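You operate a simulated robot arm through the tools that you are given. There is no shell and no other tool. Be economical: measure what you need, move in short steps, check, and stop when the job is done.

You are at the controls of a simulated robot arm. One attempt, no reset.

Task
Wipe the mould plate clean, then fit two inserts on its pins.
Fine: black on the ringed pin, silver on the short pin; the rag goes back. What is to be rubbed or washed off counts as gone when no trace of it is left.
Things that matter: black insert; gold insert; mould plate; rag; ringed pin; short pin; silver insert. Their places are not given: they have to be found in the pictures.

It is judged by the outcome, as a careful person would: the job done as asked, and still so three seconds after it is handed in. It fails if anything else is knocked over, pushed out of place, dropped, spilled or broken.

Robot
A 6-joint arm with a two-finger parallel gripper, fixed in place. Base frame: the origin is at the foot of the arm, x ahead of it, y to its left, z up; the work surface is at about z = 0.7. Units: m, degrees, N and s.
With the tool pointing down near the work surface it reaches from about 0.24 to 0.66 m from the base axis. Its first joint turns from -66.0 to 66.0 degrees. Payload 2.9 kg.
Tool frame: the origin (TCP) lies between the finger pads and is the grasp point; the fingertips stand 0.03 m ahead of it; z points along the fingers, y is the line along which they close. Largest opening 0.11 m; finger width 0.02, thickness 0.01; the body of the gripper, 0.048 by 0.112 m, starts 0.055 m behind the TCP.
Orientation is told as [roll, pitch, yaw] about the base's x, y, z axes, in that order, counted from this pose: with the fingers straight down and closing along the base's y, the tool's x points along the base's -x, its y along +y and its z along -z.

Tools
- The arm moves only by the tool send_rows. Its argument "steps" is a list of rows, each a list of 3 entries, a list of its own where there are three numbers: the turn, a rotation vector about the base's x, y, z in units of 8 degrees (1.0 is 8 degrees), then the shift along the base's x, y, z in units of 25 mm (1.0 is 25 mm), then the closure, from 0 (fully open) to 1 (shut). In form: [[[ax, ay, az], [x, y, z], grip], ...]. A call has 1 to 8 rows; each row shifts and turns the commanded pose from where the row before left it. A call with a number of a shift or a turn outside -1 to 1 is refused whole. Rows are played at 5 a second. More than 0.05 m and 8.6 degrees between two rows, or a gripper value outside its range, and nothing of the call is played. A pose out of reach is approached as far as the arm can. The call stops where the force on the tool passes 40 N (or 10 N more than at its start, if that is more) or the arm is blocked; 0.2 s more then pass. Each finger travels about 0.108 m/s and halts on what it meets, pressing with about 32 N; the grip force reading is that of the motor and also rises with nothing between the fingers. The clock runs only during rows and for 0.2 s after the last one: add rows that do not move to give the fingers time. It gives the time, the measured TCP pose, the force on the tool (base axes), the opening and the grip force at its end, in the units of the frame above (readings bear some noise), with the torque about the TCP (base axes, N m) and any sound that the robot's microphone picked up, and new pictures: "show" is both (left out), scene, wrist or none.
- Cameras (640 x 400 px; columns grow to the right, rows downward): "scene" is fixed at [0.0505, 0.4326, 1.3779]; the picture's right is [-0.92, -0.40, 0.00], its down [-0.26, 0.60, -0.75] and it looks along [0.30, -0.69, -0.66] (base axes); focal length 350 px, centre (320, 200). "wrist" rides on the gripper at [0.072, 0.017, -0.103] in the tool frame; the picture's right is [-0.23, 0.97, 0.00], its down [-0.76, -0.18, -0.62] and it looks along [-0.61, -0.14, 0.78] (tool axes); focal length 222 px, centre (320, 200).
- locate(camera, pixels): for up to 12 pixels [column, row] of the newest picture of that camera ("zoom" is the newest enlarged one), the place [x, y, z] in the base frame of the surface seen there, good to about 0.002 m, but the place of the scene camera against the robot may be out by one fixed shift of up to 0.012 m in any direction. It takes no simulated time.
- inspect(camera, box): a new picture of the part [left, top, right, bottom] of that camera's present view, enlarged. It takes no simulated time.
- sign_off(): hands the job in; it is judged then, once.

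Work in short steps. Measure before you move; look again where a grasp or a placing could have gone wrong, and mend it. You have 80 turns and 200 pictures in all, those below and enlarged ones among them. Open the gripper and draw the arm clear of the work before you hand the job in, unless the task says otherwise; then end with one line.

The tools are called after "Request:" as name(argument=value, ...) on one line, values as JSON. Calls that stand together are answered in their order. send_rows: Moves the arm, as the interface text tells. Its arguments: {"type":"object","properties":{"steps":{"type":"array"},"show":{"type":"string","enum":["both","scene","wrist","none"]}},"required":["steps"]} The other tools are called the same way: locate (camera, pixels) gives the place of the surface under pixels of a picture; inspect (camera, box) takes an enlarged picture of a part of a camera's view; sign_off () hands the job in.

At the start:

```text
time: 0.0
tcp_pos: [0.4584, -0.1042, 0.9408]
tool_rot: [0.0, 0.0, 0.1]
ft_force: [0.7, 0.7, -0.2]
torque: [0.02, -0.02, 0.01]
grip_width: 0.11
finger_force: 0.0
```

scene: 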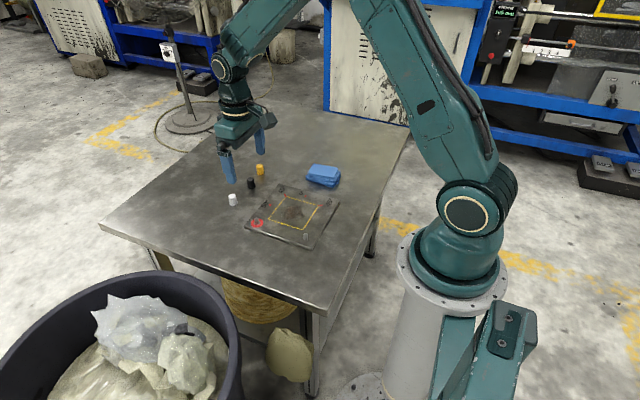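
wrist: 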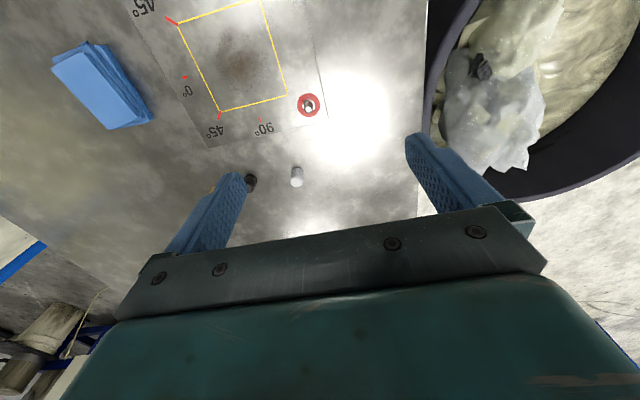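

The scene shows the plate around (293,215), the rag at (322,176) and three inserts near (233,200), (251,184), (260,170). I enlarge both views to see the details.

Request:
inspect(camera="scene", box=[210, 150, 370, 250])

Request:
inspect(camera="wrist", box=[40, 0, 360, 200])

```text
4.00 times, centred on (290, 200) of scene
```

zoom: 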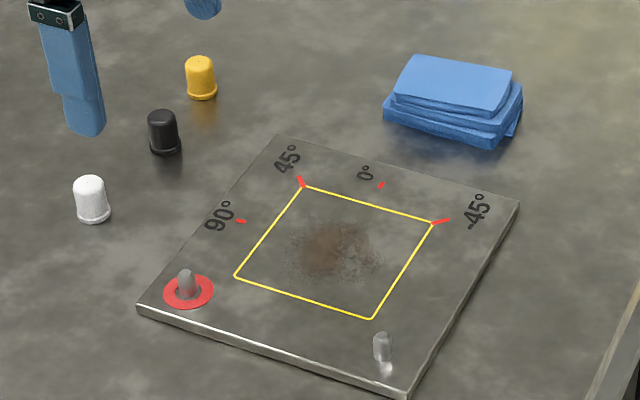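

```text
2.00 times, centred on (200, 100) of wrist
```

zoom: 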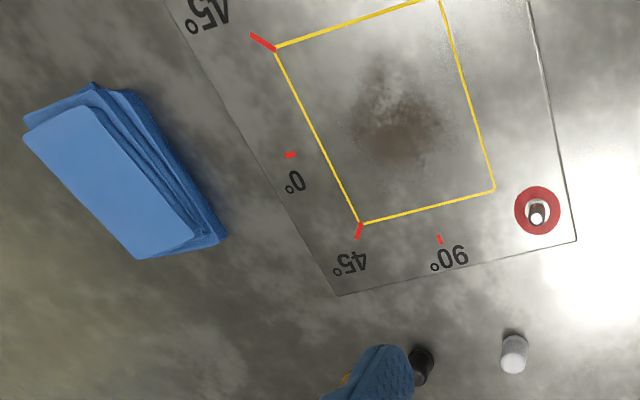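

I measure the landmarks in both cameras, so I can also find the scene camera's fixed shift.

Request:
locate(camera="zoom", pixels=[[537, 217], [510, 340], [290, 155], [438, 239], [495, 189], [360, 223], [275, 47], [400, 120], [30, 135], [137, 257], [195, 238], [95, 98]])

Request:
locate(camera="scene", pixels=[[256.5, 217.5], [232.5, 195.5], [250.5, 179], [260, 165.5], [305, 171.2], [270, 205.3], [268.8, 219], [285.5, 196.5], [318, 206], [303, 229.5], [305.5, 234], [296, 213]])

Request:
locate(camera="scene", pixels=[[313, 164.5], [338, 168.5], [333, 178], [308.5, 173], [306, 179], [332, 186], [279, 184], [340, 201], [312, 248], [245, 226], [233.5, 203], [251, 187]])

```text
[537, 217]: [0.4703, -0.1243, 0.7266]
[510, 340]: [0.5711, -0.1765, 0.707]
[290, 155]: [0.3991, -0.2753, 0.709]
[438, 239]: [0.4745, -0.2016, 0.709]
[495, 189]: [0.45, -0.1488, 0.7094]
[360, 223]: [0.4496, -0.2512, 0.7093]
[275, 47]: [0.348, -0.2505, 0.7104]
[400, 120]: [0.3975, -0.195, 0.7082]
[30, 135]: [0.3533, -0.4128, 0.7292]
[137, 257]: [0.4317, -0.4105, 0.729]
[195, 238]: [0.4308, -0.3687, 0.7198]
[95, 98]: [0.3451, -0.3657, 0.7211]
```

```text
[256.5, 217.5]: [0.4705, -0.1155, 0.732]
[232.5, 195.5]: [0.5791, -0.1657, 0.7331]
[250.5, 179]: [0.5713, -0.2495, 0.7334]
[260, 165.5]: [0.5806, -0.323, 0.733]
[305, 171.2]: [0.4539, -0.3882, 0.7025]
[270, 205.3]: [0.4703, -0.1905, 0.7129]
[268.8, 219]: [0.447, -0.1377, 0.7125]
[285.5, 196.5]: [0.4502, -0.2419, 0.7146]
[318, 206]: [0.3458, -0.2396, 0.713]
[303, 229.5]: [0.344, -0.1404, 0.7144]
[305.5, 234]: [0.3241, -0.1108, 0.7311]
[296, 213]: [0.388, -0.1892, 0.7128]
```

```text
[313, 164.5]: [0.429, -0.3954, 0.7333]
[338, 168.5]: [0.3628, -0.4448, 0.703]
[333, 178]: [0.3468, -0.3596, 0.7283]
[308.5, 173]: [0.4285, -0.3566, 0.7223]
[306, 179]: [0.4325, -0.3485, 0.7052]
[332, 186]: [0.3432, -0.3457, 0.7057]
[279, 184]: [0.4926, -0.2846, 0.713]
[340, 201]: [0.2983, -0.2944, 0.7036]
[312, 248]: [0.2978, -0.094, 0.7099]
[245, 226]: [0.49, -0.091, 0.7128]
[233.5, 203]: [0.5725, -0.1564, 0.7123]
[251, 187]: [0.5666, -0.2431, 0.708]
```

Comparing the cameras, scene minus true is about (-0.002, +0.010, +0.004). The plate is axis-aligned with its top at 0.709 and the dirt at (0.398,-0.195). The rag is centred near (0.388,-0.388), so I move above it.

Request:
send_rows(steps=[[[0, 0, 0], [-0.234, -0.946, -0.3], 0], [[0, 0, 0], [-0.234, -0.946, -0.3], 0], [[0, 0, 0], [-0.234, -0.946, -0.3], 0], [[0, 0, 0], [-0.234, -0.946, -0.3], 0], [[0, 0, 0], [-0.234, -0.946, -0.3], 0], [[0, 0, 0], [-0.234, -0.946, -0.3], 0]], show="none")

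Request:
send_rows(steps=[[[0, 0, 0], [-0.234, -0.946, -0.3], 0], [[0, 0, 0], [-0.234, -0.946, -0.3], 0], [[0, 0, 0], [-0.234, -0.946, -0.3], 0], [[0, 0, 0], [-0.234, -0.946, -0.3], 0], [[0, 0, 0], [-0.234, -0.946, -0.3], 0], [[0, 0, 0], [-0.234, -0.946, -0.3], 0], [[0, 0, 0], [0, 0, 0], 0]])

```text
time: 1.4
tcp_pos: [0.4226, -0.2446, 0.8944]
tool_rot: [0.0, 0.0, 0.0]
ft_force: [-0.4, 0.0, -0.6]
torque: [-0.02, 0.01, -0.02]
grip_width: 0.11
finger_force: 0.0
```

```text
time: 3.0
tcp_pos: [0.3899, -0.3874, 0.8494]
tool_rot: [0.0, 0.0, 0.0]
ft_force: [0.3, 0.5, -0.1]
torque: [0.01, 0.02, 0.0]
grip_width: 0.11
finger_force: 0.0
```

scene: 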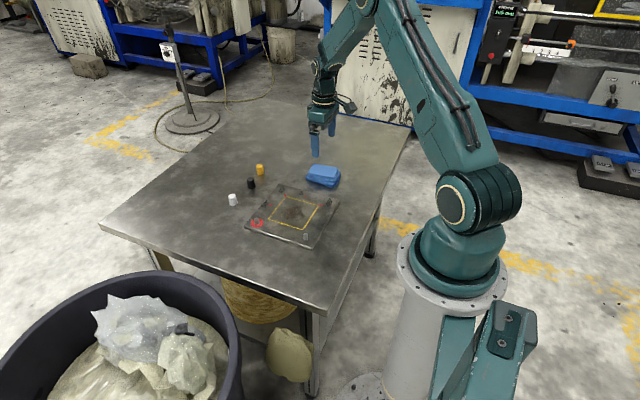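
wrist: 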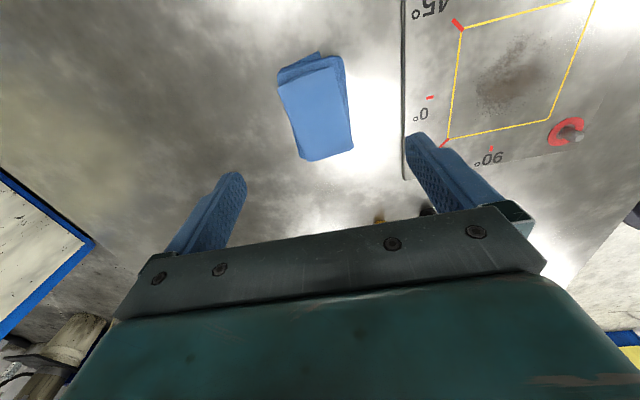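

The rag is in wrist view at (278-354, 52-160). I locate its corners.

Request:
locate(camera="wrist", pixels=[[282, 88], [302, 158], [353, 148], [342, 57], [315, 62], [279, 75], [278, 71], [318, 53], [354, 148], [315, 110], [348, 90], [410, 155]])

Request:
inspect(camera="wrist", box=[240, 30, 400, 180])

```text
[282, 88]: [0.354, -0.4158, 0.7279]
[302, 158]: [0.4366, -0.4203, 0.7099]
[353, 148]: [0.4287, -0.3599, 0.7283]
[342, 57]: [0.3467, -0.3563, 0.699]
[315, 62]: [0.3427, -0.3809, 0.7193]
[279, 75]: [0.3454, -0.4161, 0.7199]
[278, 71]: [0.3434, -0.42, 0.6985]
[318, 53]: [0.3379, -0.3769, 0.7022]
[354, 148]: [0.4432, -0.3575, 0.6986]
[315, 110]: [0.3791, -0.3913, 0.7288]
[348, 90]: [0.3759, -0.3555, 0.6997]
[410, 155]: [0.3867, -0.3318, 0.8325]
```

```text
2.67 times, centred on (320, 105) of wrist
```

zoom: 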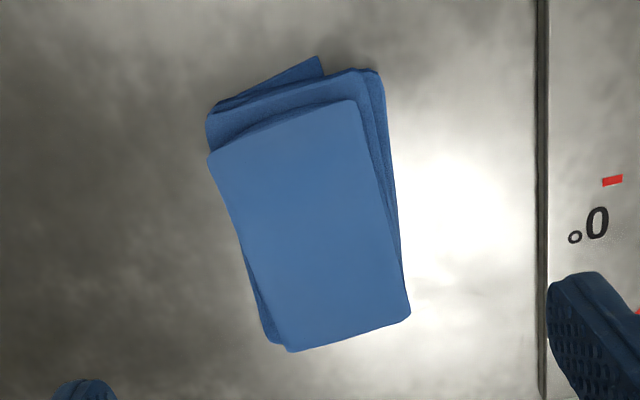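

The rag spans y -0.42 to -0.357 and is centred at (0.390,-0.388), right under the TCP, and the fingers clear the plate edge at -0.30. I descend to TCP z 0.740 and close.

Request:
send_rows(steps=[[[0, 0, 0], [0, 0, -0.9], 0], [[0, 0, 0], [0, 0, -0.9], 0], [[0, 0, 0], [0, 0, -0.9], 0], [[0, 0, 0], [0, 0, -0.9], 0], [[0, 0, 0], [0, 0, -0.77], 0], [[0, 0, 0], [0, 0, 0], 0], [[0, 0, 0], [0, 0, 0], 0]])

Request:
send_rows(steps=[[[0, 0, 0], [0, 0, 0], 0.4], [[0, 0, 0], [0, 0, 0], 0.6], [[0, 0, 0], [0, 0, 0], 0.8], [[0, 0, 0], [0, 0, 0], 1], [[0, 0, 0], [0, 0, 0], 1]])

```text
time: 4.6
tcp_pos: [0.3883, -0.387, 0.7401]
tool_rot: [-0.1, -0.1, 0.0]
ft_force: [-0.5, 0.4, 0.2]
torque: [0.0, -0.01, -0.03]
grip_width: 0.1102
finger_force: 0.1
```

scene: 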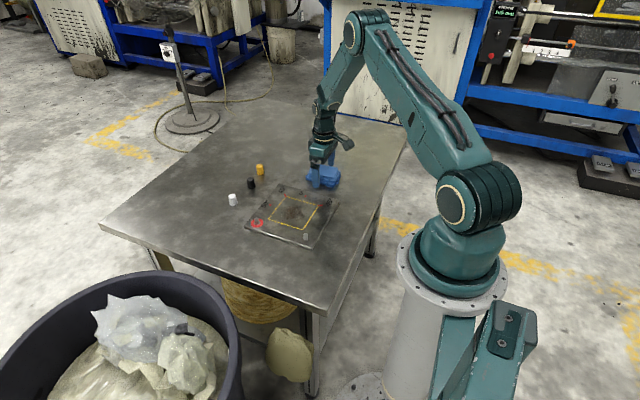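
wrist: 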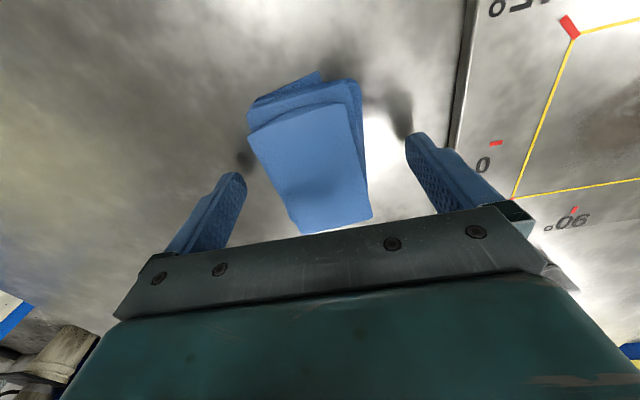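

```text
time: 5.8
tcp_pos: [0.3879, -0.3876, 0.7401]
tool_rot: [0.0, 0.1, 0.0]
ft_force: [0.8, -1.5, 1.5]
torque: [0.0, 0.07, 0.04]
grip_width: 0.057
finger_force: 31.5
```

scene: 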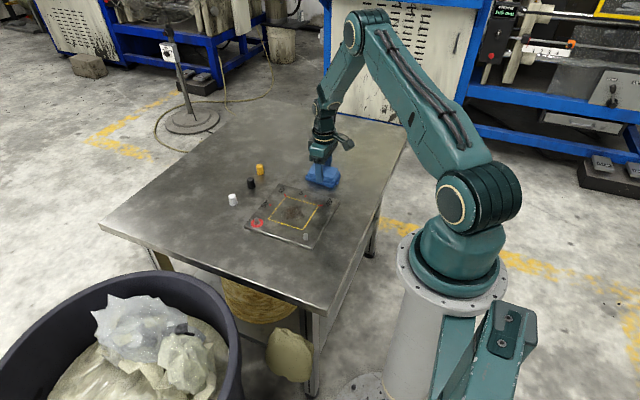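
wrist: 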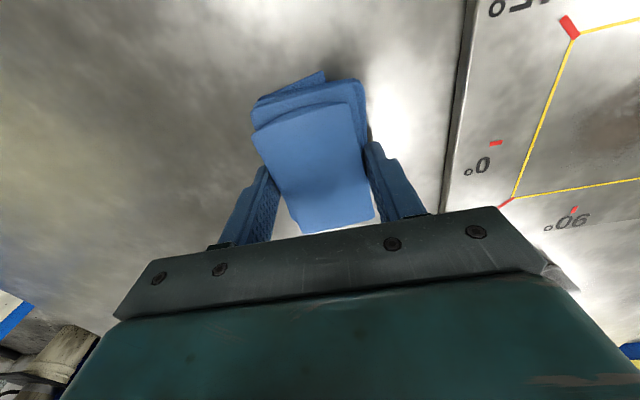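

The rag is gripped at width 0.057. I lift it 5 cm and carry it over the dirt.

Request:
send_rows(steps=[[[0, 0, 0], [0, 0, 0.8], 1], [[0, 0, 0], [0, 0, 0.8], 1], [[0, 0, 0], [0, 0, 0.4], 1]], show="none")

Request:
send_rows(steps=[[[0, 0, 0], [0.05, 0.96, 0], 1], [[0, 0, 0], [0.05, 0.96, 0], 1], [[0, 0, 0], [0.05, 0.96, 0], 1], [[0, 0, 0], [0.05, 0.96, 0], 1], [[0, 0, 0], [0.05, 0.96, 0], 1], [[0, 0, 0], [0.05, 0.96, 0], 1], [[0, 0, 0], [0.05, 0.96, 0], 1], [[0, 0, 0], [0.05, 0.96, 0], 1]])

```text
time: 6.6
tcp_pos: [0.3876, -0.387, 0.7904]
tool_rot: [0.0, 0.0, -0.1]
ft_force: [0.7, 0.5, -1.3]
torque: [0.0, 0.01, 0.0]
grip_width: 0.0576
finger_force: 31.9
```

```text
time: 8.4
tcp_pos: [0.3979, -0.194, 0.7907]
tool_rot: [0.0, 0.0, 0.0]
ft_force: [-0.2, 0.6, -1.2]
torque: [-0.01, -0.03, 0.0]
grip_width: 0.0573
finger_force: 32.2
```

scene: 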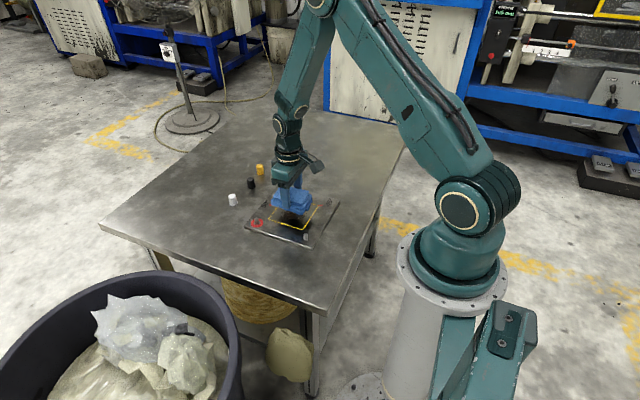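
wrist: 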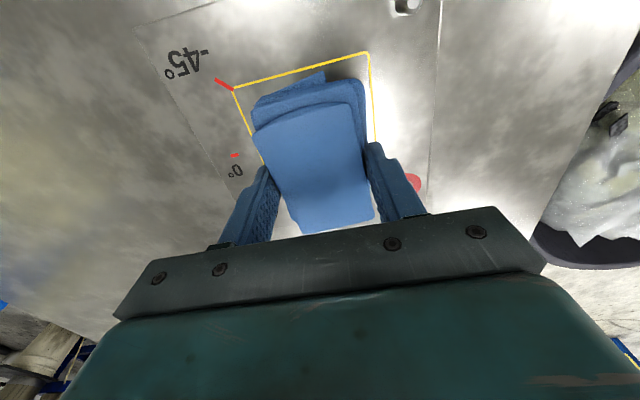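

The rag hangs over the dirt, clear of both pins. I lower it to contact, expected near z 0.749.

Request:
send_rows(steps=[[[0, 0, 0], [0, 0, -0.8], 1], [[0, 0, 0], [0, 0, -0.6], 1], [[0, 0, 0], [0, 0, -0.2], 1], [[0, 0, 0], [0, 0, -0.07], 1], [[0, 0, 0], [0, 0, -0.06], 1]], show="none")

```text
time: 9.7
tcp_pos: [0.3981, -0.196, 0.7509]
tool_rot: [0.0, 0.1, 0.0]
ft_force: [-2.8, 1.2, 9.2]
torque: [0.1, 0.07, 0.08]
grip_width: 0.0569
finger_force: 31.9
stopped in row 5: the force on the tool passed its limit at 43 N (the readings are from after the stop); the commanded pose is now the measured one
```

Contact is at z 0.751 with about 9 N. I wipe back and forth in y.

Request:
send_rows(steps=[[[0, 0, 0], [0, 0.6, 0], 1], [[0, 0, 0], [0, 0.6, 0], 1], [[0, 0, 0], [0, -0.8, 0], 1], [[0, 0, 0], [0, -0.8, 0], 1], [[0, 0, 0], [0, -0.8, 0], 1], [[0, 0, 0], [0, 0.8, 0], 1], [[0, 0, 0], [0, 0.8, 0], 1], [[0, 0, 0], [0, -0.4, 0], 1]], show="wrist")

```text
time: 11.5
tcp_pos: [0.3969, -0.1947, 0.7513]
tool_rot: [0.0, 0.0, 0.0]
ft_force: [-1.5, 1.0, 1.9]
torque: [0.0, -0.12, 0.04]
grip_width: 0.0573
finger_force: 32.1
```

wrist: 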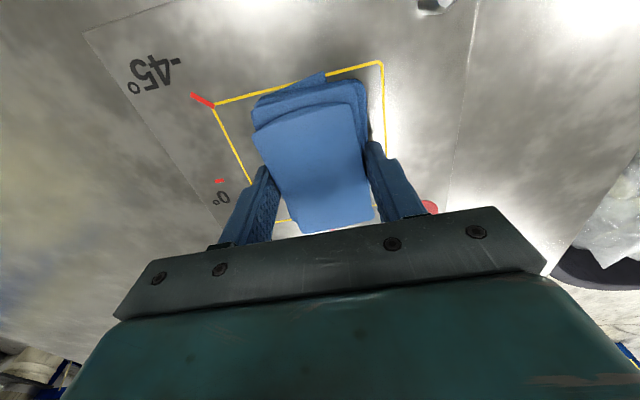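

The force dropped to about 2 N, so I press 0.5 mm more and wipe again with small x offsets.

Request:
send_rows(steps=[[[0, 0, 0], [0.3, 0.6, -0.02], 1], [[0, 0, 0], [0, 0.5, -0.01], 1], [[0, 0, 0], [0, -0.9, 0], 1], [[0, 0, 0], [0, -0.9, 0], 1], [[0, 0, 0], [-0.6, -0.4, 0], 1], [[0, 0, 0], [0, 0.8, 0], 1], [[0, 0, 0], [0, 0.9, 0], 1], [[0, 0, 0], [0.3, -0.6, 0], 1]], show="none")

Request:
send_rows(steps=[[[0, 0, 0], [0.2, 0.6, -0.01], 1], [[0, 0, 0], [0, 0.5, 0], 1], [[0, 0, 0], [0, -0.9, 0], 1], [[0, 0, 0], [0, -0.9, 0], 1], [[0, 0, 0], [-0.4, -0.4, 0], 1], [[0, 0, 0], [0, 0.8, 0], 1], [[0, 0, 0], [0, 0.9, 0], 1], [[0, 0, 0], [0.2, -0.6, 0], 1]], show="none")

```text
time: 13.3
tcp_pos: [0.3985, -0.1939, 0.7488]
tool_rot: [0.2, 0.0, 0.1]
ft_force: [-5.6, 10.5, 27.3]
torque: [0.03, 0.15, -0.1]
grip_width: 0.057
finger_force: 31.8
```

```text
time: 15.1
tcp_pos: [0.3943, -0.1857, 0.7487]
tool_rot: [0.6, 0.5, 0.5]
ft_force: [-0.6, 1.1, 6.9]
torque: [-0.21, -0.07, 0.0]
grip_width: 0.0571
finger_force: 32.4
stopped in row 8: the force on the tool passed its limit at 44 N (the readings are from after the stop); the commanded pose is now the measured one
```

The last wipe stopped at its end on force. I lift the rag and move toward -y to uncover the plate and look, correcting the small tilt (about 0.5 degrees per axis) as I go.

Request:
send_rows(steps=[[[0, 0, 0], [0, 0, 0.6], 1], [[-0.07, -0.06, -0.06], [0, 0, 0.9], 1], [[0, 0, 0], [0, -0.9, 0.15], 1], [[0, 0, 0], [0, -0.9, 0], 1], [[0, 0, 0], [0, -0.9, 0], 1], [[0, 0, 0], [0, -0.9, 0], 1], [[0, 0, 0], [0, -0.9, 0], 1]])

Request:
inspect(camera="scene", box=[210, 150, 370, 250])

```text
time: 16.6
tcp_pos: [0.3941, -0.2976, 0.791]
tool_rot: [0.0, 0.0, 0.1]
ft_force: [0.2, -0.2, -0.6]
torque: [0.0, -0.01, -0.02]
grip_width: 0.057
finger_force: 32.1
```

scene: 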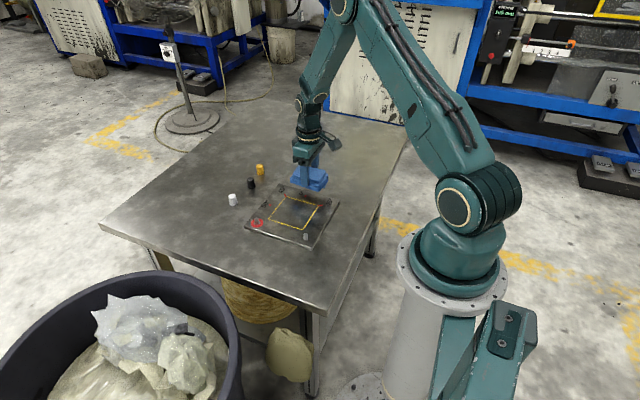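
wrist: 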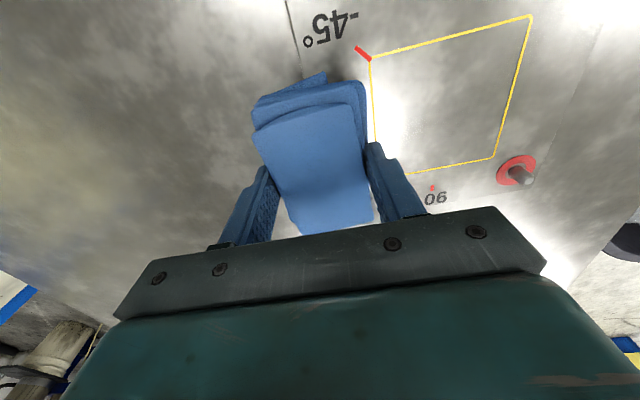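

```text
4.00 times, centred on (290, 200) of scene
```

zoom: 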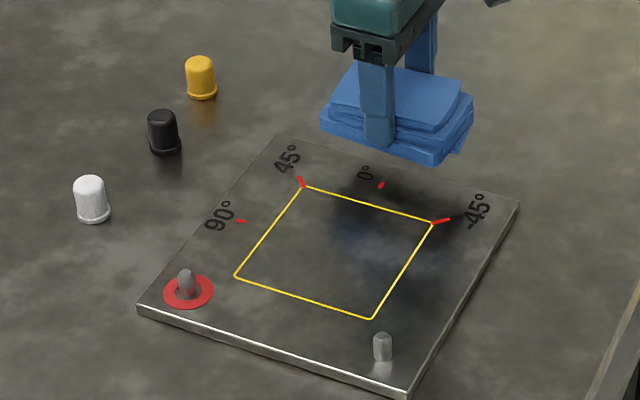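

The stain looks gone, but there is a rag shadow on the plate. I enlarge the wrist view of the marked square to be sure.

Request:
inspect(camera="wrist", box=[360, 0, 560, 180])

Request:
inspect(camera="scene", box=[260, 190, 330, 235])

```text
2.22 times, centred on (460, 90) of wrist
```

zoom: 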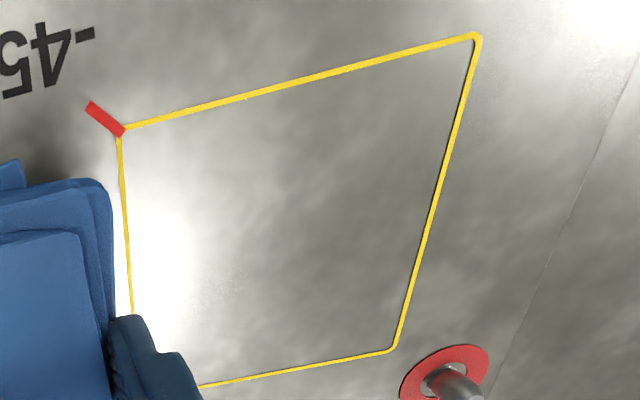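

```text
8.89 times, centred on (295, 212) of scene
```

zoom: 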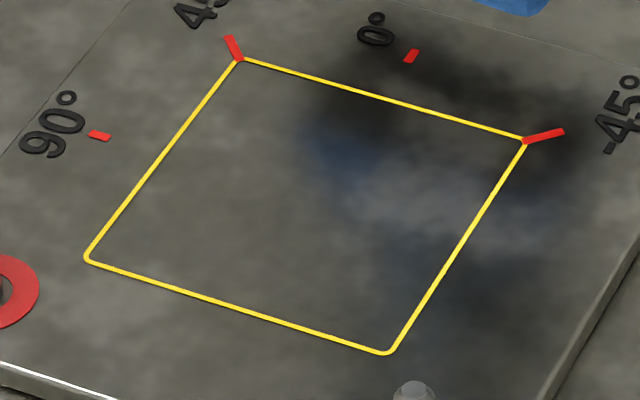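

There may be faint specks near zoom (230,290) beside the glare. I carry the rag on over its home place and look again from there.

Request:
send_rows(steps=[[[0, 0, 0], [-0.06, -0.9, 0], 1], [[0, 0, 0], [-0.06, -0.9, 0], 1], [[0, 0, 0], [-0.06, -0.9, 0], 1], [[0, 0, 0], [-0.06, -0.9, 0], 1], [[0, 0, 0], [0, 0, 0], 1]])

Request:
inspect(camera="scene", box=[260, 190, 330, 235])

Request:
inspect(camera="wrist", box=[440, 20, 640, 180])

```text
time: 17.9
tcp_pos: [0.3897, -0.3883, 0.789]
tool_rot: [0.1, -0.1, -0.1]
ft_force: [-1.1, -0.3, -0.6]
torque: [0.0, -0.04, -0.02]
grip_width: 0.057
finger_force: 32.6
```

scene: 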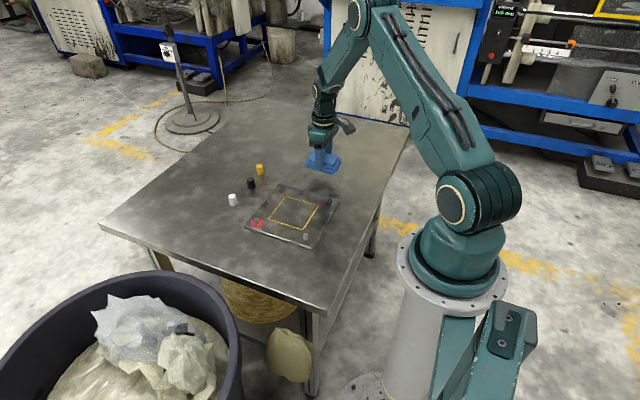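
wrist: 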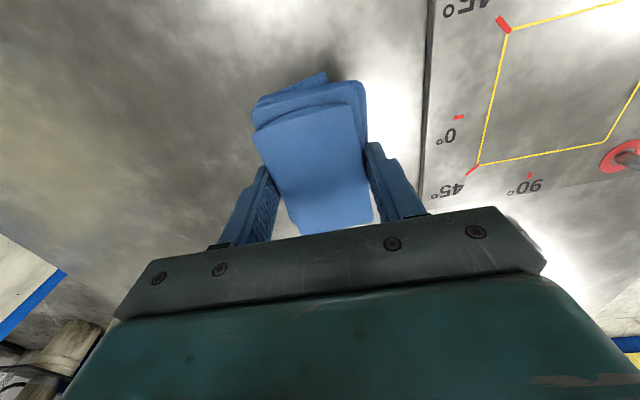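

```text
8.89 times, centred on (295, 212) of scene
```

zoom: 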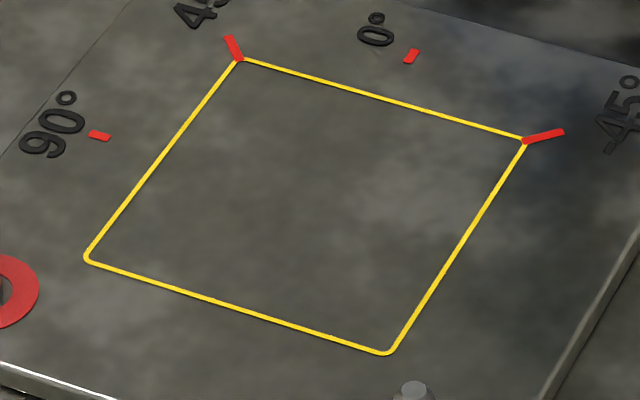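

```text
2.50 times, centred on (540, 100) of wrist
```

zoom: 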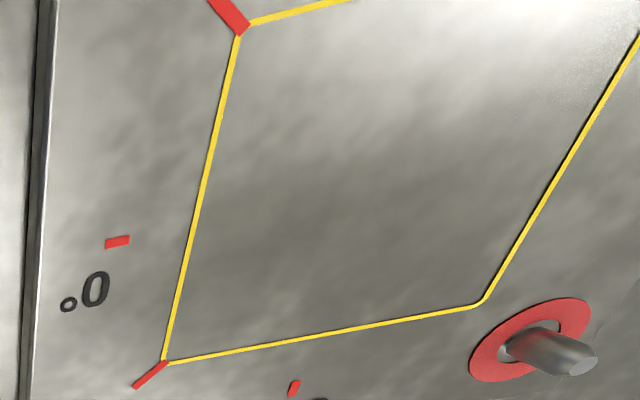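

The square is clean in both views. I lower the rag to its home at (0.388,-0.3875) and release it.

Request:
send_rows(steps=[[[0, 0, 0], [-0.07, 0.03, -0.8], 1], [[0, 0, 0], [0, 0, -0.7], 1], [[0, 0, 0], [0, 0, -0.3], 1], [[0, 0, 0], [0, 0, -0.08], 1], [[0, 0, 0], [0, 0, 0], 1]], show="none")

Request:
send_rows(steps=[[[0, 0, 0], [0, 0, 0], 0.4], [[0, 0, 0], [0, 0, 0], 0.2], [[0, 0, 0], [0, 0, 0], 0], [[0, 0, 0], [0, 0, 0], 0], [[0, 0, 0], [0, 0, 0.8], 0], [[0, 0, 0], [0, 0, 0.9], 0], [[0, 0, 0], [0, 0, 0.9], 0], [[0, 0, 0], [0, 0, 0.9], 0]])

```text
time: 19.1
tcp_pos: [0.3865, -0.3862, 0.7424]
tool_rot: [0.0, 0.0, -0.1]
ft_force: [-0.2, 0.2, -0.4]
torque: [0.01, 0.01, 0.01]
grip_width: 0.057
finger_force: 31.9
```

```text
time: 20.9
tcp_pos: [0.3855, -0.3889, 0.8305]
tool_rot: [0.2, -0.1, -0.1]
ft_force: [0.1, -0.5, -0.5]
torque: [-0.01, -0.02, 0.03]
grip_width: 0.1099
finger_force: 0.1
```

scene: 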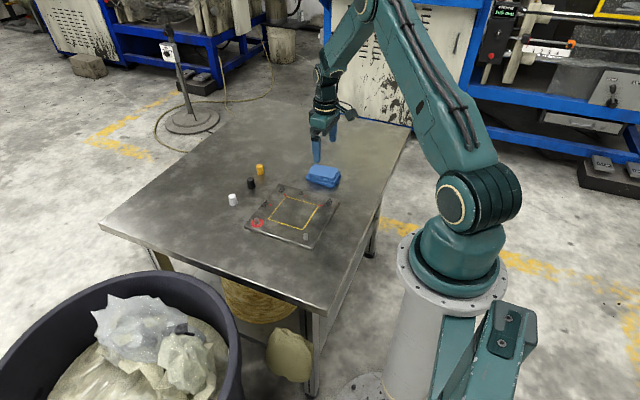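
wrist: 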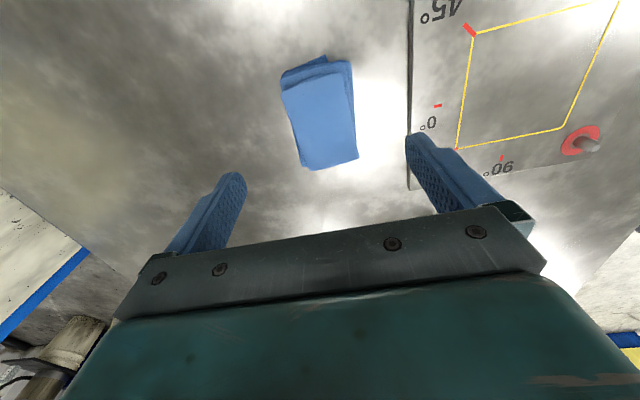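

The rag is back in place. I move up and over to (0.52,-0.22,0.90) to view the inserts and pins with the wrist camera.

Request:
send_rows(steps=[[[0, 0, 0], [0.77, 0.965, 0.4], 0], [[0, 0, 0], [0.77, 0.965, 0.4], 0], [[0, 0, 0], [0.77, 0.965, 0.4], 0], [[0, 0, 0], [0.77, 0.965, 0.4], 0], [[0, 0, 0], [0.77, 0.965, 0.4], 0], [[0, 0, 0], [0.77, 0.965, 0.4], 0], [[0, 0, 0], [0.77, 0.965, 0.4], 0], [[0, 0, 0], [0, 0, 0], 0]])

Request:
inspect(camera="wrist", box=[220, 0, 460, 150])

Request:
inspect(camera="scene", box=[240, 205, 320, 255])

```text
time: 22.6
tcp_pos: [0.5222, -0.2178, 0.899]
tool_rot: [0.0, -0.1, -0.2]
ft_force: [0.1, -1.0, -0.4]
torque: [0.02, 0.02, -0.02]
grip_width: 0.1099
finger_force: 0.1
```

scene: 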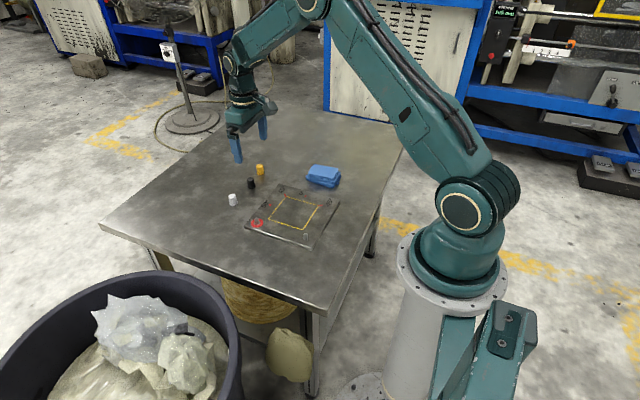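
wrist: 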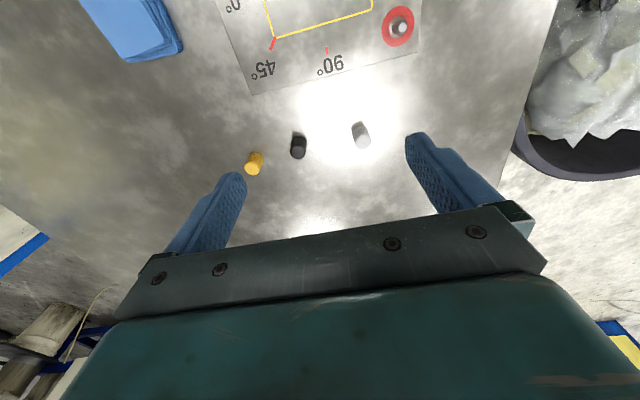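

```text
2.67 times, centred on (340, 75) of wrist
```

zoom: 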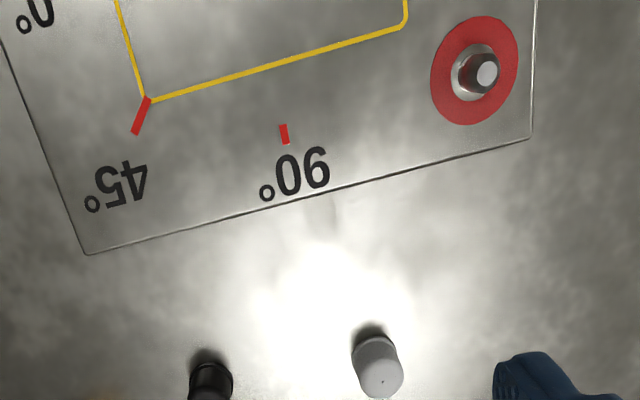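

```text
8.00 times, centred on (280, 230) of scene
```

zoom: 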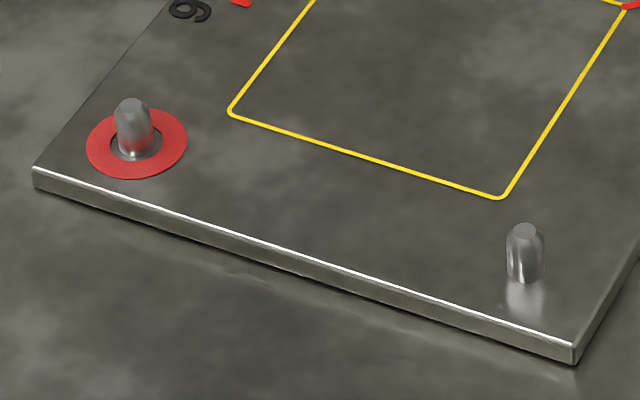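

The pins are round and chamfered with nothing to key. I locate the black and silver tops and bases, the ringed pin's tip, and the short pin in the scene zoom.

Request:
locate(camera="wrist", pixels=[[298, 152], [290, 152], [307, 153], [298, 135], [362, 141], [354, 138], [371, 140], [360, 124], [402, 28], [255, 168], [399, 25]])

Request:
locate(camera="zoom", pixels=[[526, 231], [526, 260], [507, 275], [544, 275], [525, 281], [133, 103], [133, 130], [135, 155], [117, 152], [152, 152], [502, 197], [231, 112]])

Request:
inspect(camera="wrist", box=[240, 100, 400, 200])

```text
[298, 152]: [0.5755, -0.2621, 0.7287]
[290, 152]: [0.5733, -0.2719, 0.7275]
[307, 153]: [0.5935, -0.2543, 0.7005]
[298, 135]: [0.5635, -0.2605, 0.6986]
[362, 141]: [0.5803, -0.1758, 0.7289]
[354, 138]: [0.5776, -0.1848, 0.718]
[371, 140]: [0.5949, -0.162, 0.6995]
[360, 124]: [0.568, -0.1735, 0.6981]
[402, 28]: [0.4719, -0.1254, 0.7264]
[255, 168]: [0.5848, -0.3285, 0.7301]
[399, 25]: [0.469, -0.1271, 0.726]
```

```text
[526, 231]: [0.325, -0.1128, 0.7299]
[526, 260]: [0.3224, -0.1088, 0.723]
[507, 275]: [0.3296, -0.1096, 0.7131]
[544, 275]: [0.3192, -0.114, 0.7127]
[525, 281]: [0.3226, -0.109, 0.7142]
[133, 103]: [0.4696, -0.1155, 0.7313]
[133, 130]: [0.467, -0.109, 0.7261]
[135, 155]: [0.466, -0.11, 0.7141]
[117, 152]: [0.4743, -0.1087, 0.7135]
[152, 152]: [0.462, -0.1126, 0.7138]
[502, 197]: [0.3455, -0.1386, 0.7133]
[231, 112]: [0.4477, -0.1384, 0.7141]
```

```text
4.00 times, centred on (320, 150) of wrist
```

zoom: 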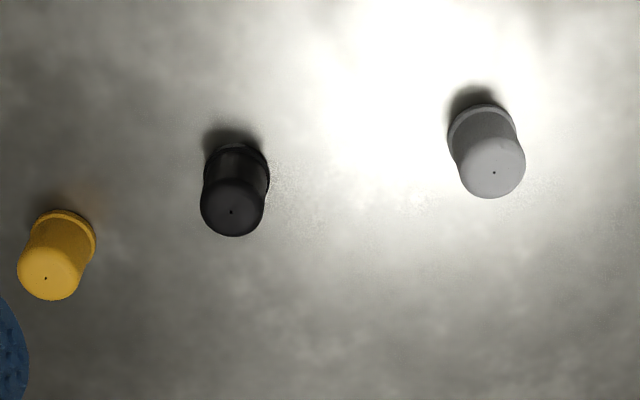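

The small dots mark the insert axes; I locate them.

Request:
locate(camera="zoom", pixels=[[232, 212], [493, 172], [46, 278], [205, 190], [268, 180], [450, 140], [515, 130]])

Request:
inspect(camera="wrist", box=[376, 5, 424, 45])

```text
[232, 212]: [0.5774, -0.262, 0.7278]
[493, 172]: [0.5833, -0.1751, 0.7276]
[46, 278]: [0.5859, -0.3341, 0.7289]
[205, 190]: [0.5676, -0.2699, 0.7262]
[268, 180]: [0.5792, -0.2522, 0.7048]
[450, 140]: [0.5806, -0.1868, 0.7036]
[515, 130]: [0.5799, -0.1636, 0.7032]
```

```text
10.00 times, centred on (400, 25) of wrist
```

zoom: 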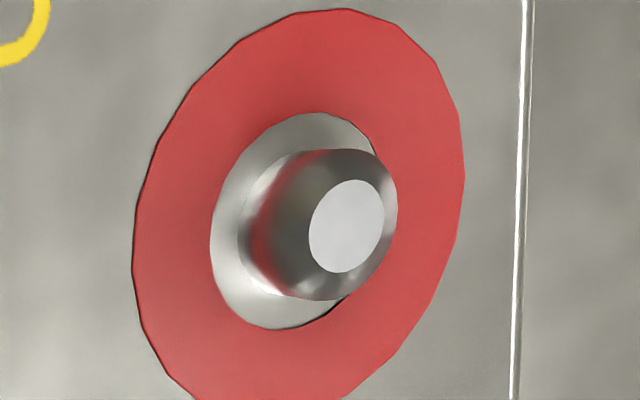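

I locate the pin tip and the ring's inner edges to get the pin axis precisely.

Request:
locate(camera="zoom", pixels=[[347, 226], [340, 215], [355, 235], [135, 210], [463, 190], [330, 12], [211, 220], [280, 328], [320, 115]])

```text
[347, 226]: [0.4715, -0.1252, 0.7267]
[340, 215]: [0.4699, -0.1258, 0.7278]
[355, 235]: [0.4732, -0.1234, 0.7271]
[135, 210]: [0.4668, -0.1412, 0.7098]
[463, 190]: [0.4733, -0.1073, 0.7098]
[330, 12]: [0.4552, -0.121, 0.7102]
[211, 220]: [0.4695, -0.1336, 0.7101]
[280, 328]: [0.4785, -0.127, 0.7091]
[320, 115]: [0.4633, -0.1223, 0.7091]
```

The ringed pin is at (0.471,-0.125), about 10 mm thick with its top at 0.727. The black axis is at about (0.577,-0.261). With gold 73 mm away, I half-close the fingers and move above black for a closer look.

Request:
send_rows(steps=[[[0, 0, 0], [0.55, -0.437, -0.8], 0.2], [[0, 0, 0], [0.55, -0.437, -0.8], 0.5], [[0, 0, 0], [0.55, -0.437, -0.8], 0.55], [[0, 0, 0], [0.55, -0.437, -0.8], 0.55], [[0, 0, 0], [0, 0, -0.8], 0.55], [[0, 0, 0], [0, 0, 0], 0.55]], show="wrist")

Request:
inspect(camera="wrist", box=[240, 100, 400, 200])

```text
time: 24.1
tcp_pos: [0.577, -0.2628, 0.7984]
tool_rot: [0.0, 0.0, 0.0]
ft_force: [0.0, 0.6, 0.6]
torque: [-0.02, 0.0, -0.02]
grip_width: 0.0495
finger_force: 0.1
```

wrist: 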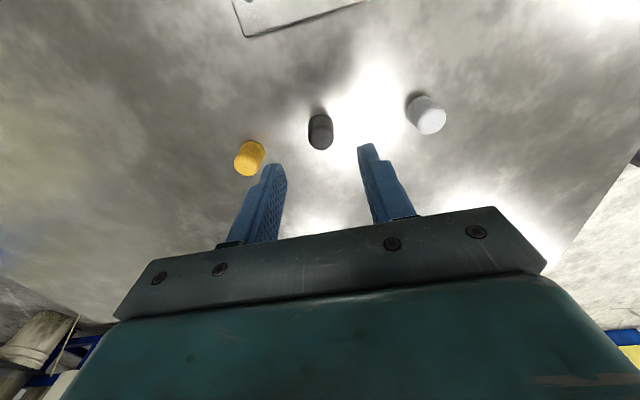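

```text
4.00 times, centred on (320, 150) of wrist
```

zoom: 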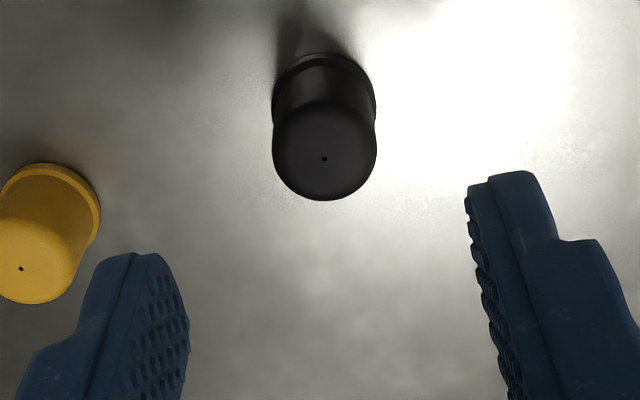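

The predicted pixel for the tool axis at insert-top height is (320,139) and the dot is at (321,139.5), so it is aligned. I verify with locate and descend to z 0.737.

Request:
locate(camera="zoom", pixels=[[324, 158], [21, 268], [274, 100], [375, 100]])

Request:
send_rows(steps=[[[0, 0, 0], [0, 0, -0.9], 0.55], [[0, 0, 0], [0, 0, -0.8], 0.55], [[0, 0, 0], [0, 0, -0.6], 0.55], [[0, 0, 0], [0, 0, -0.15], 0.55], [[0, 0, 0], [0, 0, 0], 0.55]], show="wrist")

```text
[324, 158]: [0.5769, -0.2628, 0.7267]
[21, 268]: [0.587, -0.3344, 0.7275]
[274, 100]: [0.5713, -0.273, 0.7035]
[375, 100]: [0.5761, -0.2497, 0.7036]
```

```text
time: 25.2
tcp_pos: [0.576, -0.2618, 0.7399]
tool_rot: [0.1, 0.1, -0.1]
ft_force: [-0.2, -0.6, -0.4]
torque: [-0.02, 0.02, -0.01]
grip_width: 0.0496
finger_force: 0.1
```

wrist: 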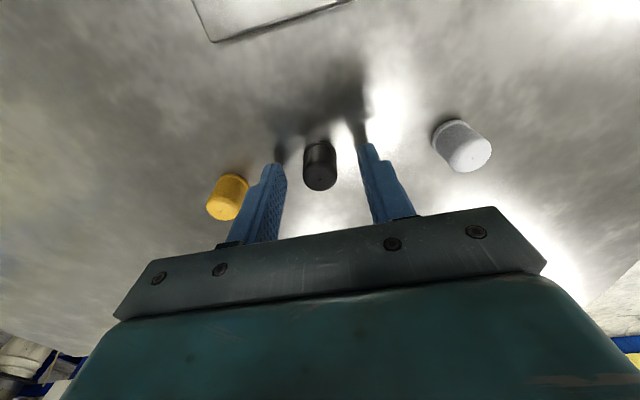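

The insert stands between the fingers, with gold clear. I close the fingers.

Request:
send_rows(steps=[[[0, 0, 0], [0, 0, 0], 0.65], [[0, 0, 0], [0, 0, 0], 0.75], [[0, 0, 0], [0, 0, 0], 0.85], [[0, 0, 0], [0, 0, 0], 1], [[0, 0, 0], [0, 0, 0], 1], [[0, 0, 0], [0, 0, 0], 1]], show="wrist")

Request:
inspect(camera="wrist", box=[240, 120, 400, 220])

```text
time: 26.6
tcp_pos: [0.576, -0.262, 0.7398]
tool_rot: [0.1, 0.0, -0.1]
ft_force: [0.4, 0.3, -0.3]
torque: [0.01, 0.03, -0.02]
grip_width: 0.0211
finger_force: 32.0
```

wrist: 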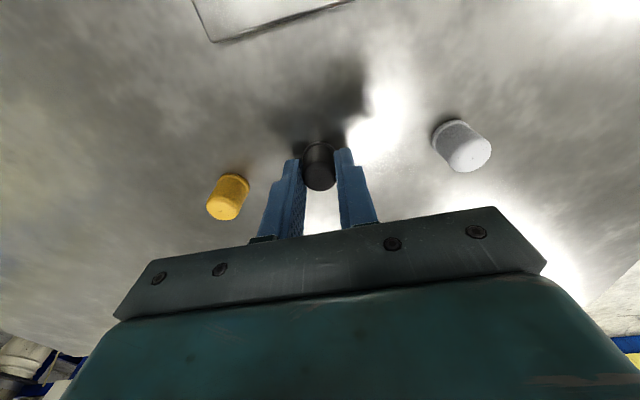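

```text
4.00 times, centred on (320, 170) of wrist
```

zoom: 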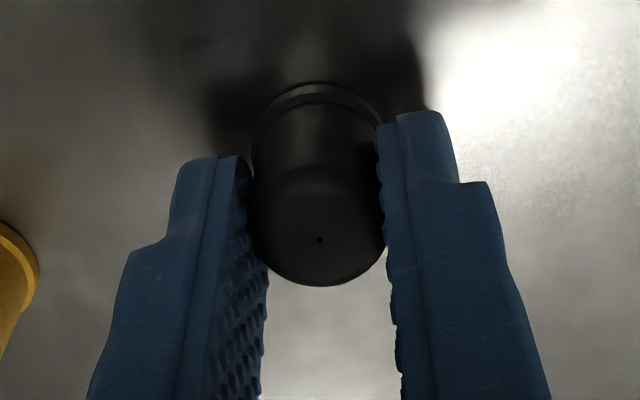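

The grip holds at 0.021 wide. I locate the dot to get the insert's offset from the TCP, then lift straight up.

Request:
locate(camera="zoom", pixels=[[320, 240], [318, 236], [322, 244]])

Request:
send_rows(steps=[[[0, 0, 0], [0, 0, 0.5], 1], [[0, 0, 0], [0, 0, 0.8], 1], [[0, 0, 0], [0, 0, 0.8], 1], [[0, 0, 0], [0, 0, 0.4], 1], [[0, 0, 0], [0, 0, 0], 1]], show="wrist")

Request:
inspect(camera="wrist", box=[240, 120, 400, 220])

```text
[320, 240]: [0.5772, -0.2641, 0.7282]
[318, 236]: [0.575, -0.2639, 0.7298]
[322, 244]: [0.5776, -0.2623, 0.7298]
```

```text
time: 27.9
tcp_pos: [0.576, -0.2619, 0.8012]
tool_rot: [0.1, 0.0, -0.1]
ft_force: [-0.2, -0.3, -0.2]
torque: [0.02, -0.02, 0.0]
grip_width: 0.0206
finger_force: 32.1
```

wrist: 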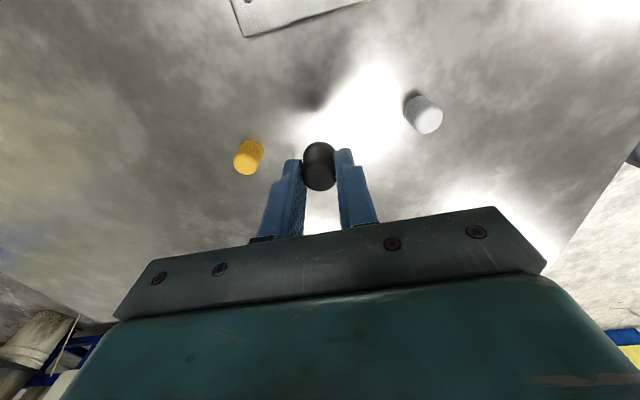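

```text
4.00 times, centred on (320, 170) of wrist
```

zoom: 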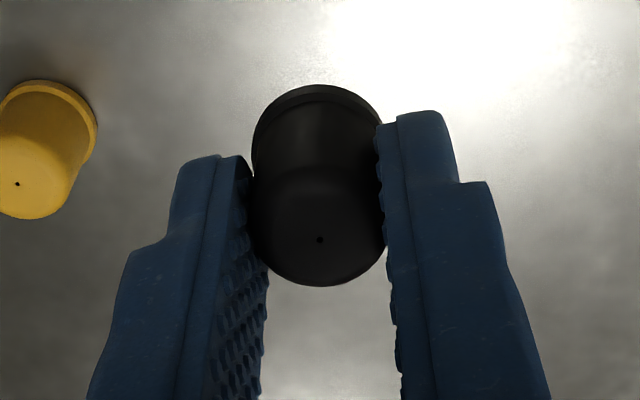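

The insert hangs straight with its bottom about 40 mm below the TCP. I carry it over the ringed pin at z 0.80.

Request:
send_rows(steps=[[[0, 0, 0], [-0.704, 0.913, 0], 1], [[0, 0, 0], [-0.704, 0.913, 0], 1], [[0, 0, 0], [-0.704, 0.913, 0], 1], [[0, 0, 0], [-0.704, 0.913, 0], 1], [[0, 0, 0], [-0.704, 0.913, 0], 1], [[0, 0, 0], [-0.704, 0.913, 0], 1], [[0, 0, 0], [0, 0, -0.4], 1], [[0, 0, 0], [0, 0, -0.2], 1]])

Request:
inspect(camera="scene", box=[220, 185, 300, 235])

Request:
inspect(camera="wrist", box=[240, 100, 400, 200])

```text
time: 29.6
tcp_pos: [0.4712, -0.126, 0.7858]
tool_rot: [0.1, 0.0, -0.1]
ft_force: [-0.2, -0.5, -0.8]
torque: [-0.02, -0.01, 0.0]
grip_width: 0.0206
finger_force: 32.7
```

scene: 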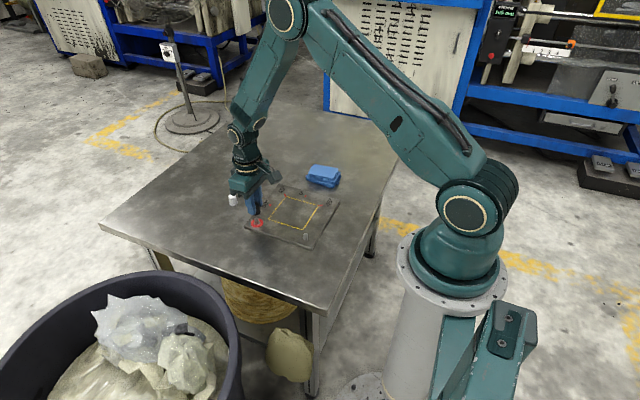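
wrist: 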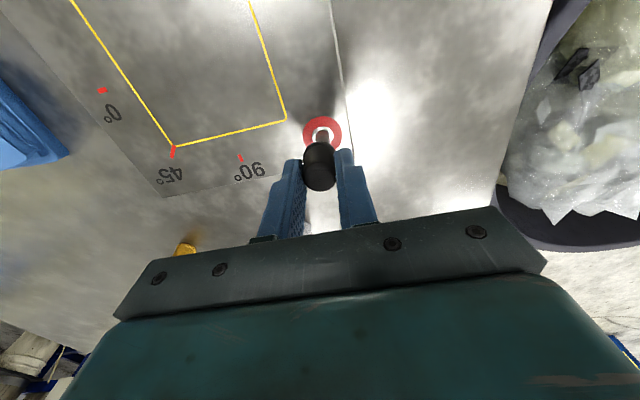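

```text
8.00 times, centred on (260, 210) of scene
```

zoom: 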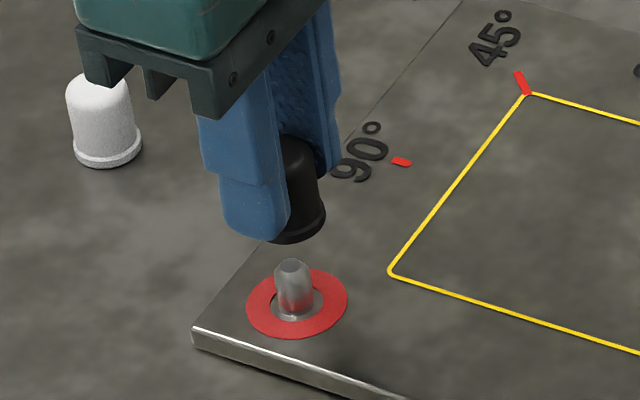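

```text
4.00 times, centred on (320, 150) of wrist
```

zoom: 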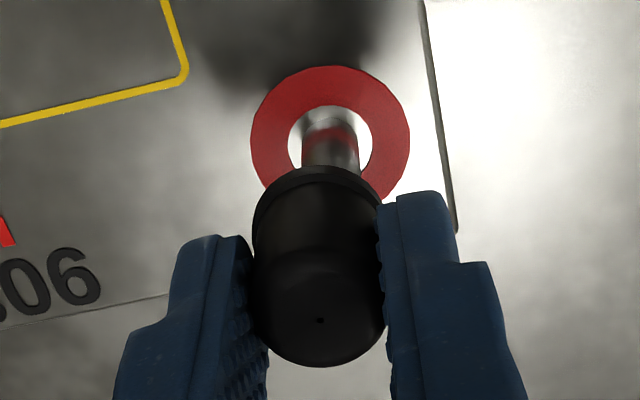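

The pin sits slightly to image-right of the tool axis (ring centre at column 322.5 versus 320), about 2 mm. I measure the ring, pin and insert dot in this same view.

Request:
locate(camera="zoom", pixels=[[320, 320], [252, 143], [408, 135], [336, 68], [318, 68], [352, 70], [305, 155], [357, 155], [331, 155], [290, 145], [371, 140], [330, 108]])

```text
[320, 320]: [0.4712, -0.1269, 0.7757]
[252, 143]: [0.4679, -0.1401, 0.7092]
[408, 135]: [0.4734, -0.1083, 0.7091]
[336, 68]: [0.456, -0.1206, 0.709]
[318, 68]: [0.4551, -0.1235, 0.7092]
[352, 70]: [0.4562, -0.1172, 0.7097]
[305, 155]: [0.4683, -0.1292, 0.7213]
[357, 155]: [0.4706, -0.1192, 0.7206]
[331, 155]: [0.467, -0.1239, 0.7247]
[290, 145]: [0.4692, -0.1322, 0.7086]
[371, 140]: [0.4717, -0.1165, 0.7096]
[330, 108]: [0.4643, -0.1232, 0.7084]
```

The pin axis comes to (0.4707,-0.1243), so I shift by (-0.6,+2.3) mm and lower to just past the pin tip, checking force.

Request:
send_rows(steps=[[[0, 0, 0], [-0.024, 0.092, 0], 1], [[0, 0, 0], [0, 0, 0], 1], [[0, 0, 0], [0, 0, -0.4], 1], [[0, 0, 0], [0, 0, -0.2], 1], [[0, 0, 0], [0, 0, -0.15], 1], [[0, 0, 0], [0, 0, -0.1], 1], [[0, 0, 0], [0, 0, 0], 1]], show="wrist")

Request:
inspect(camera="scene", box=[220, 185, 300, 235])

Request:
inspect(camera="wrist", box=[240, 100, 400, 200])

```text
time: 31.2
tcp_pos: [0.4716, -0.1235, 0.7646]
tool_rot: [0.0, -0.1, -0.1]
ft_force: [0.0, 0.3, 0.0]
torque: [-0.02, -0.05, -0.04]
grip_width: 0.021
finger_force: 32.1
```

wrist: 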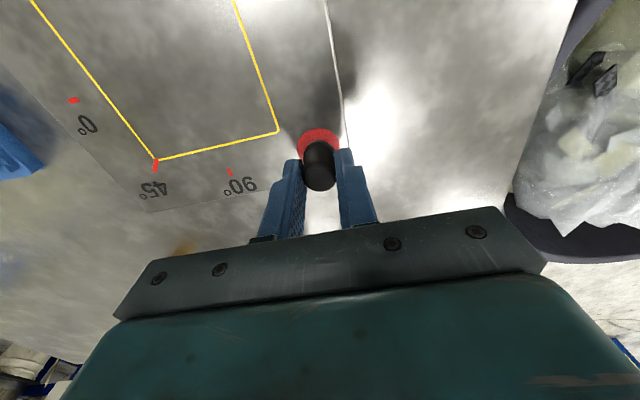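

```text
8.00 times, centred on (260, 210) of scene
```

zoom: 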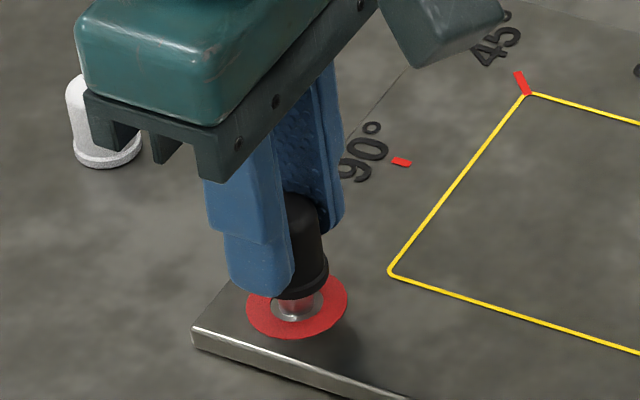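

```text
4.00 times, centred on (320, 150) of wrist
```

zoom: 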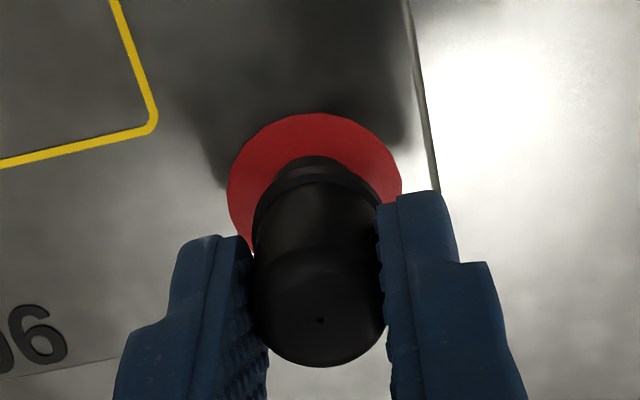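

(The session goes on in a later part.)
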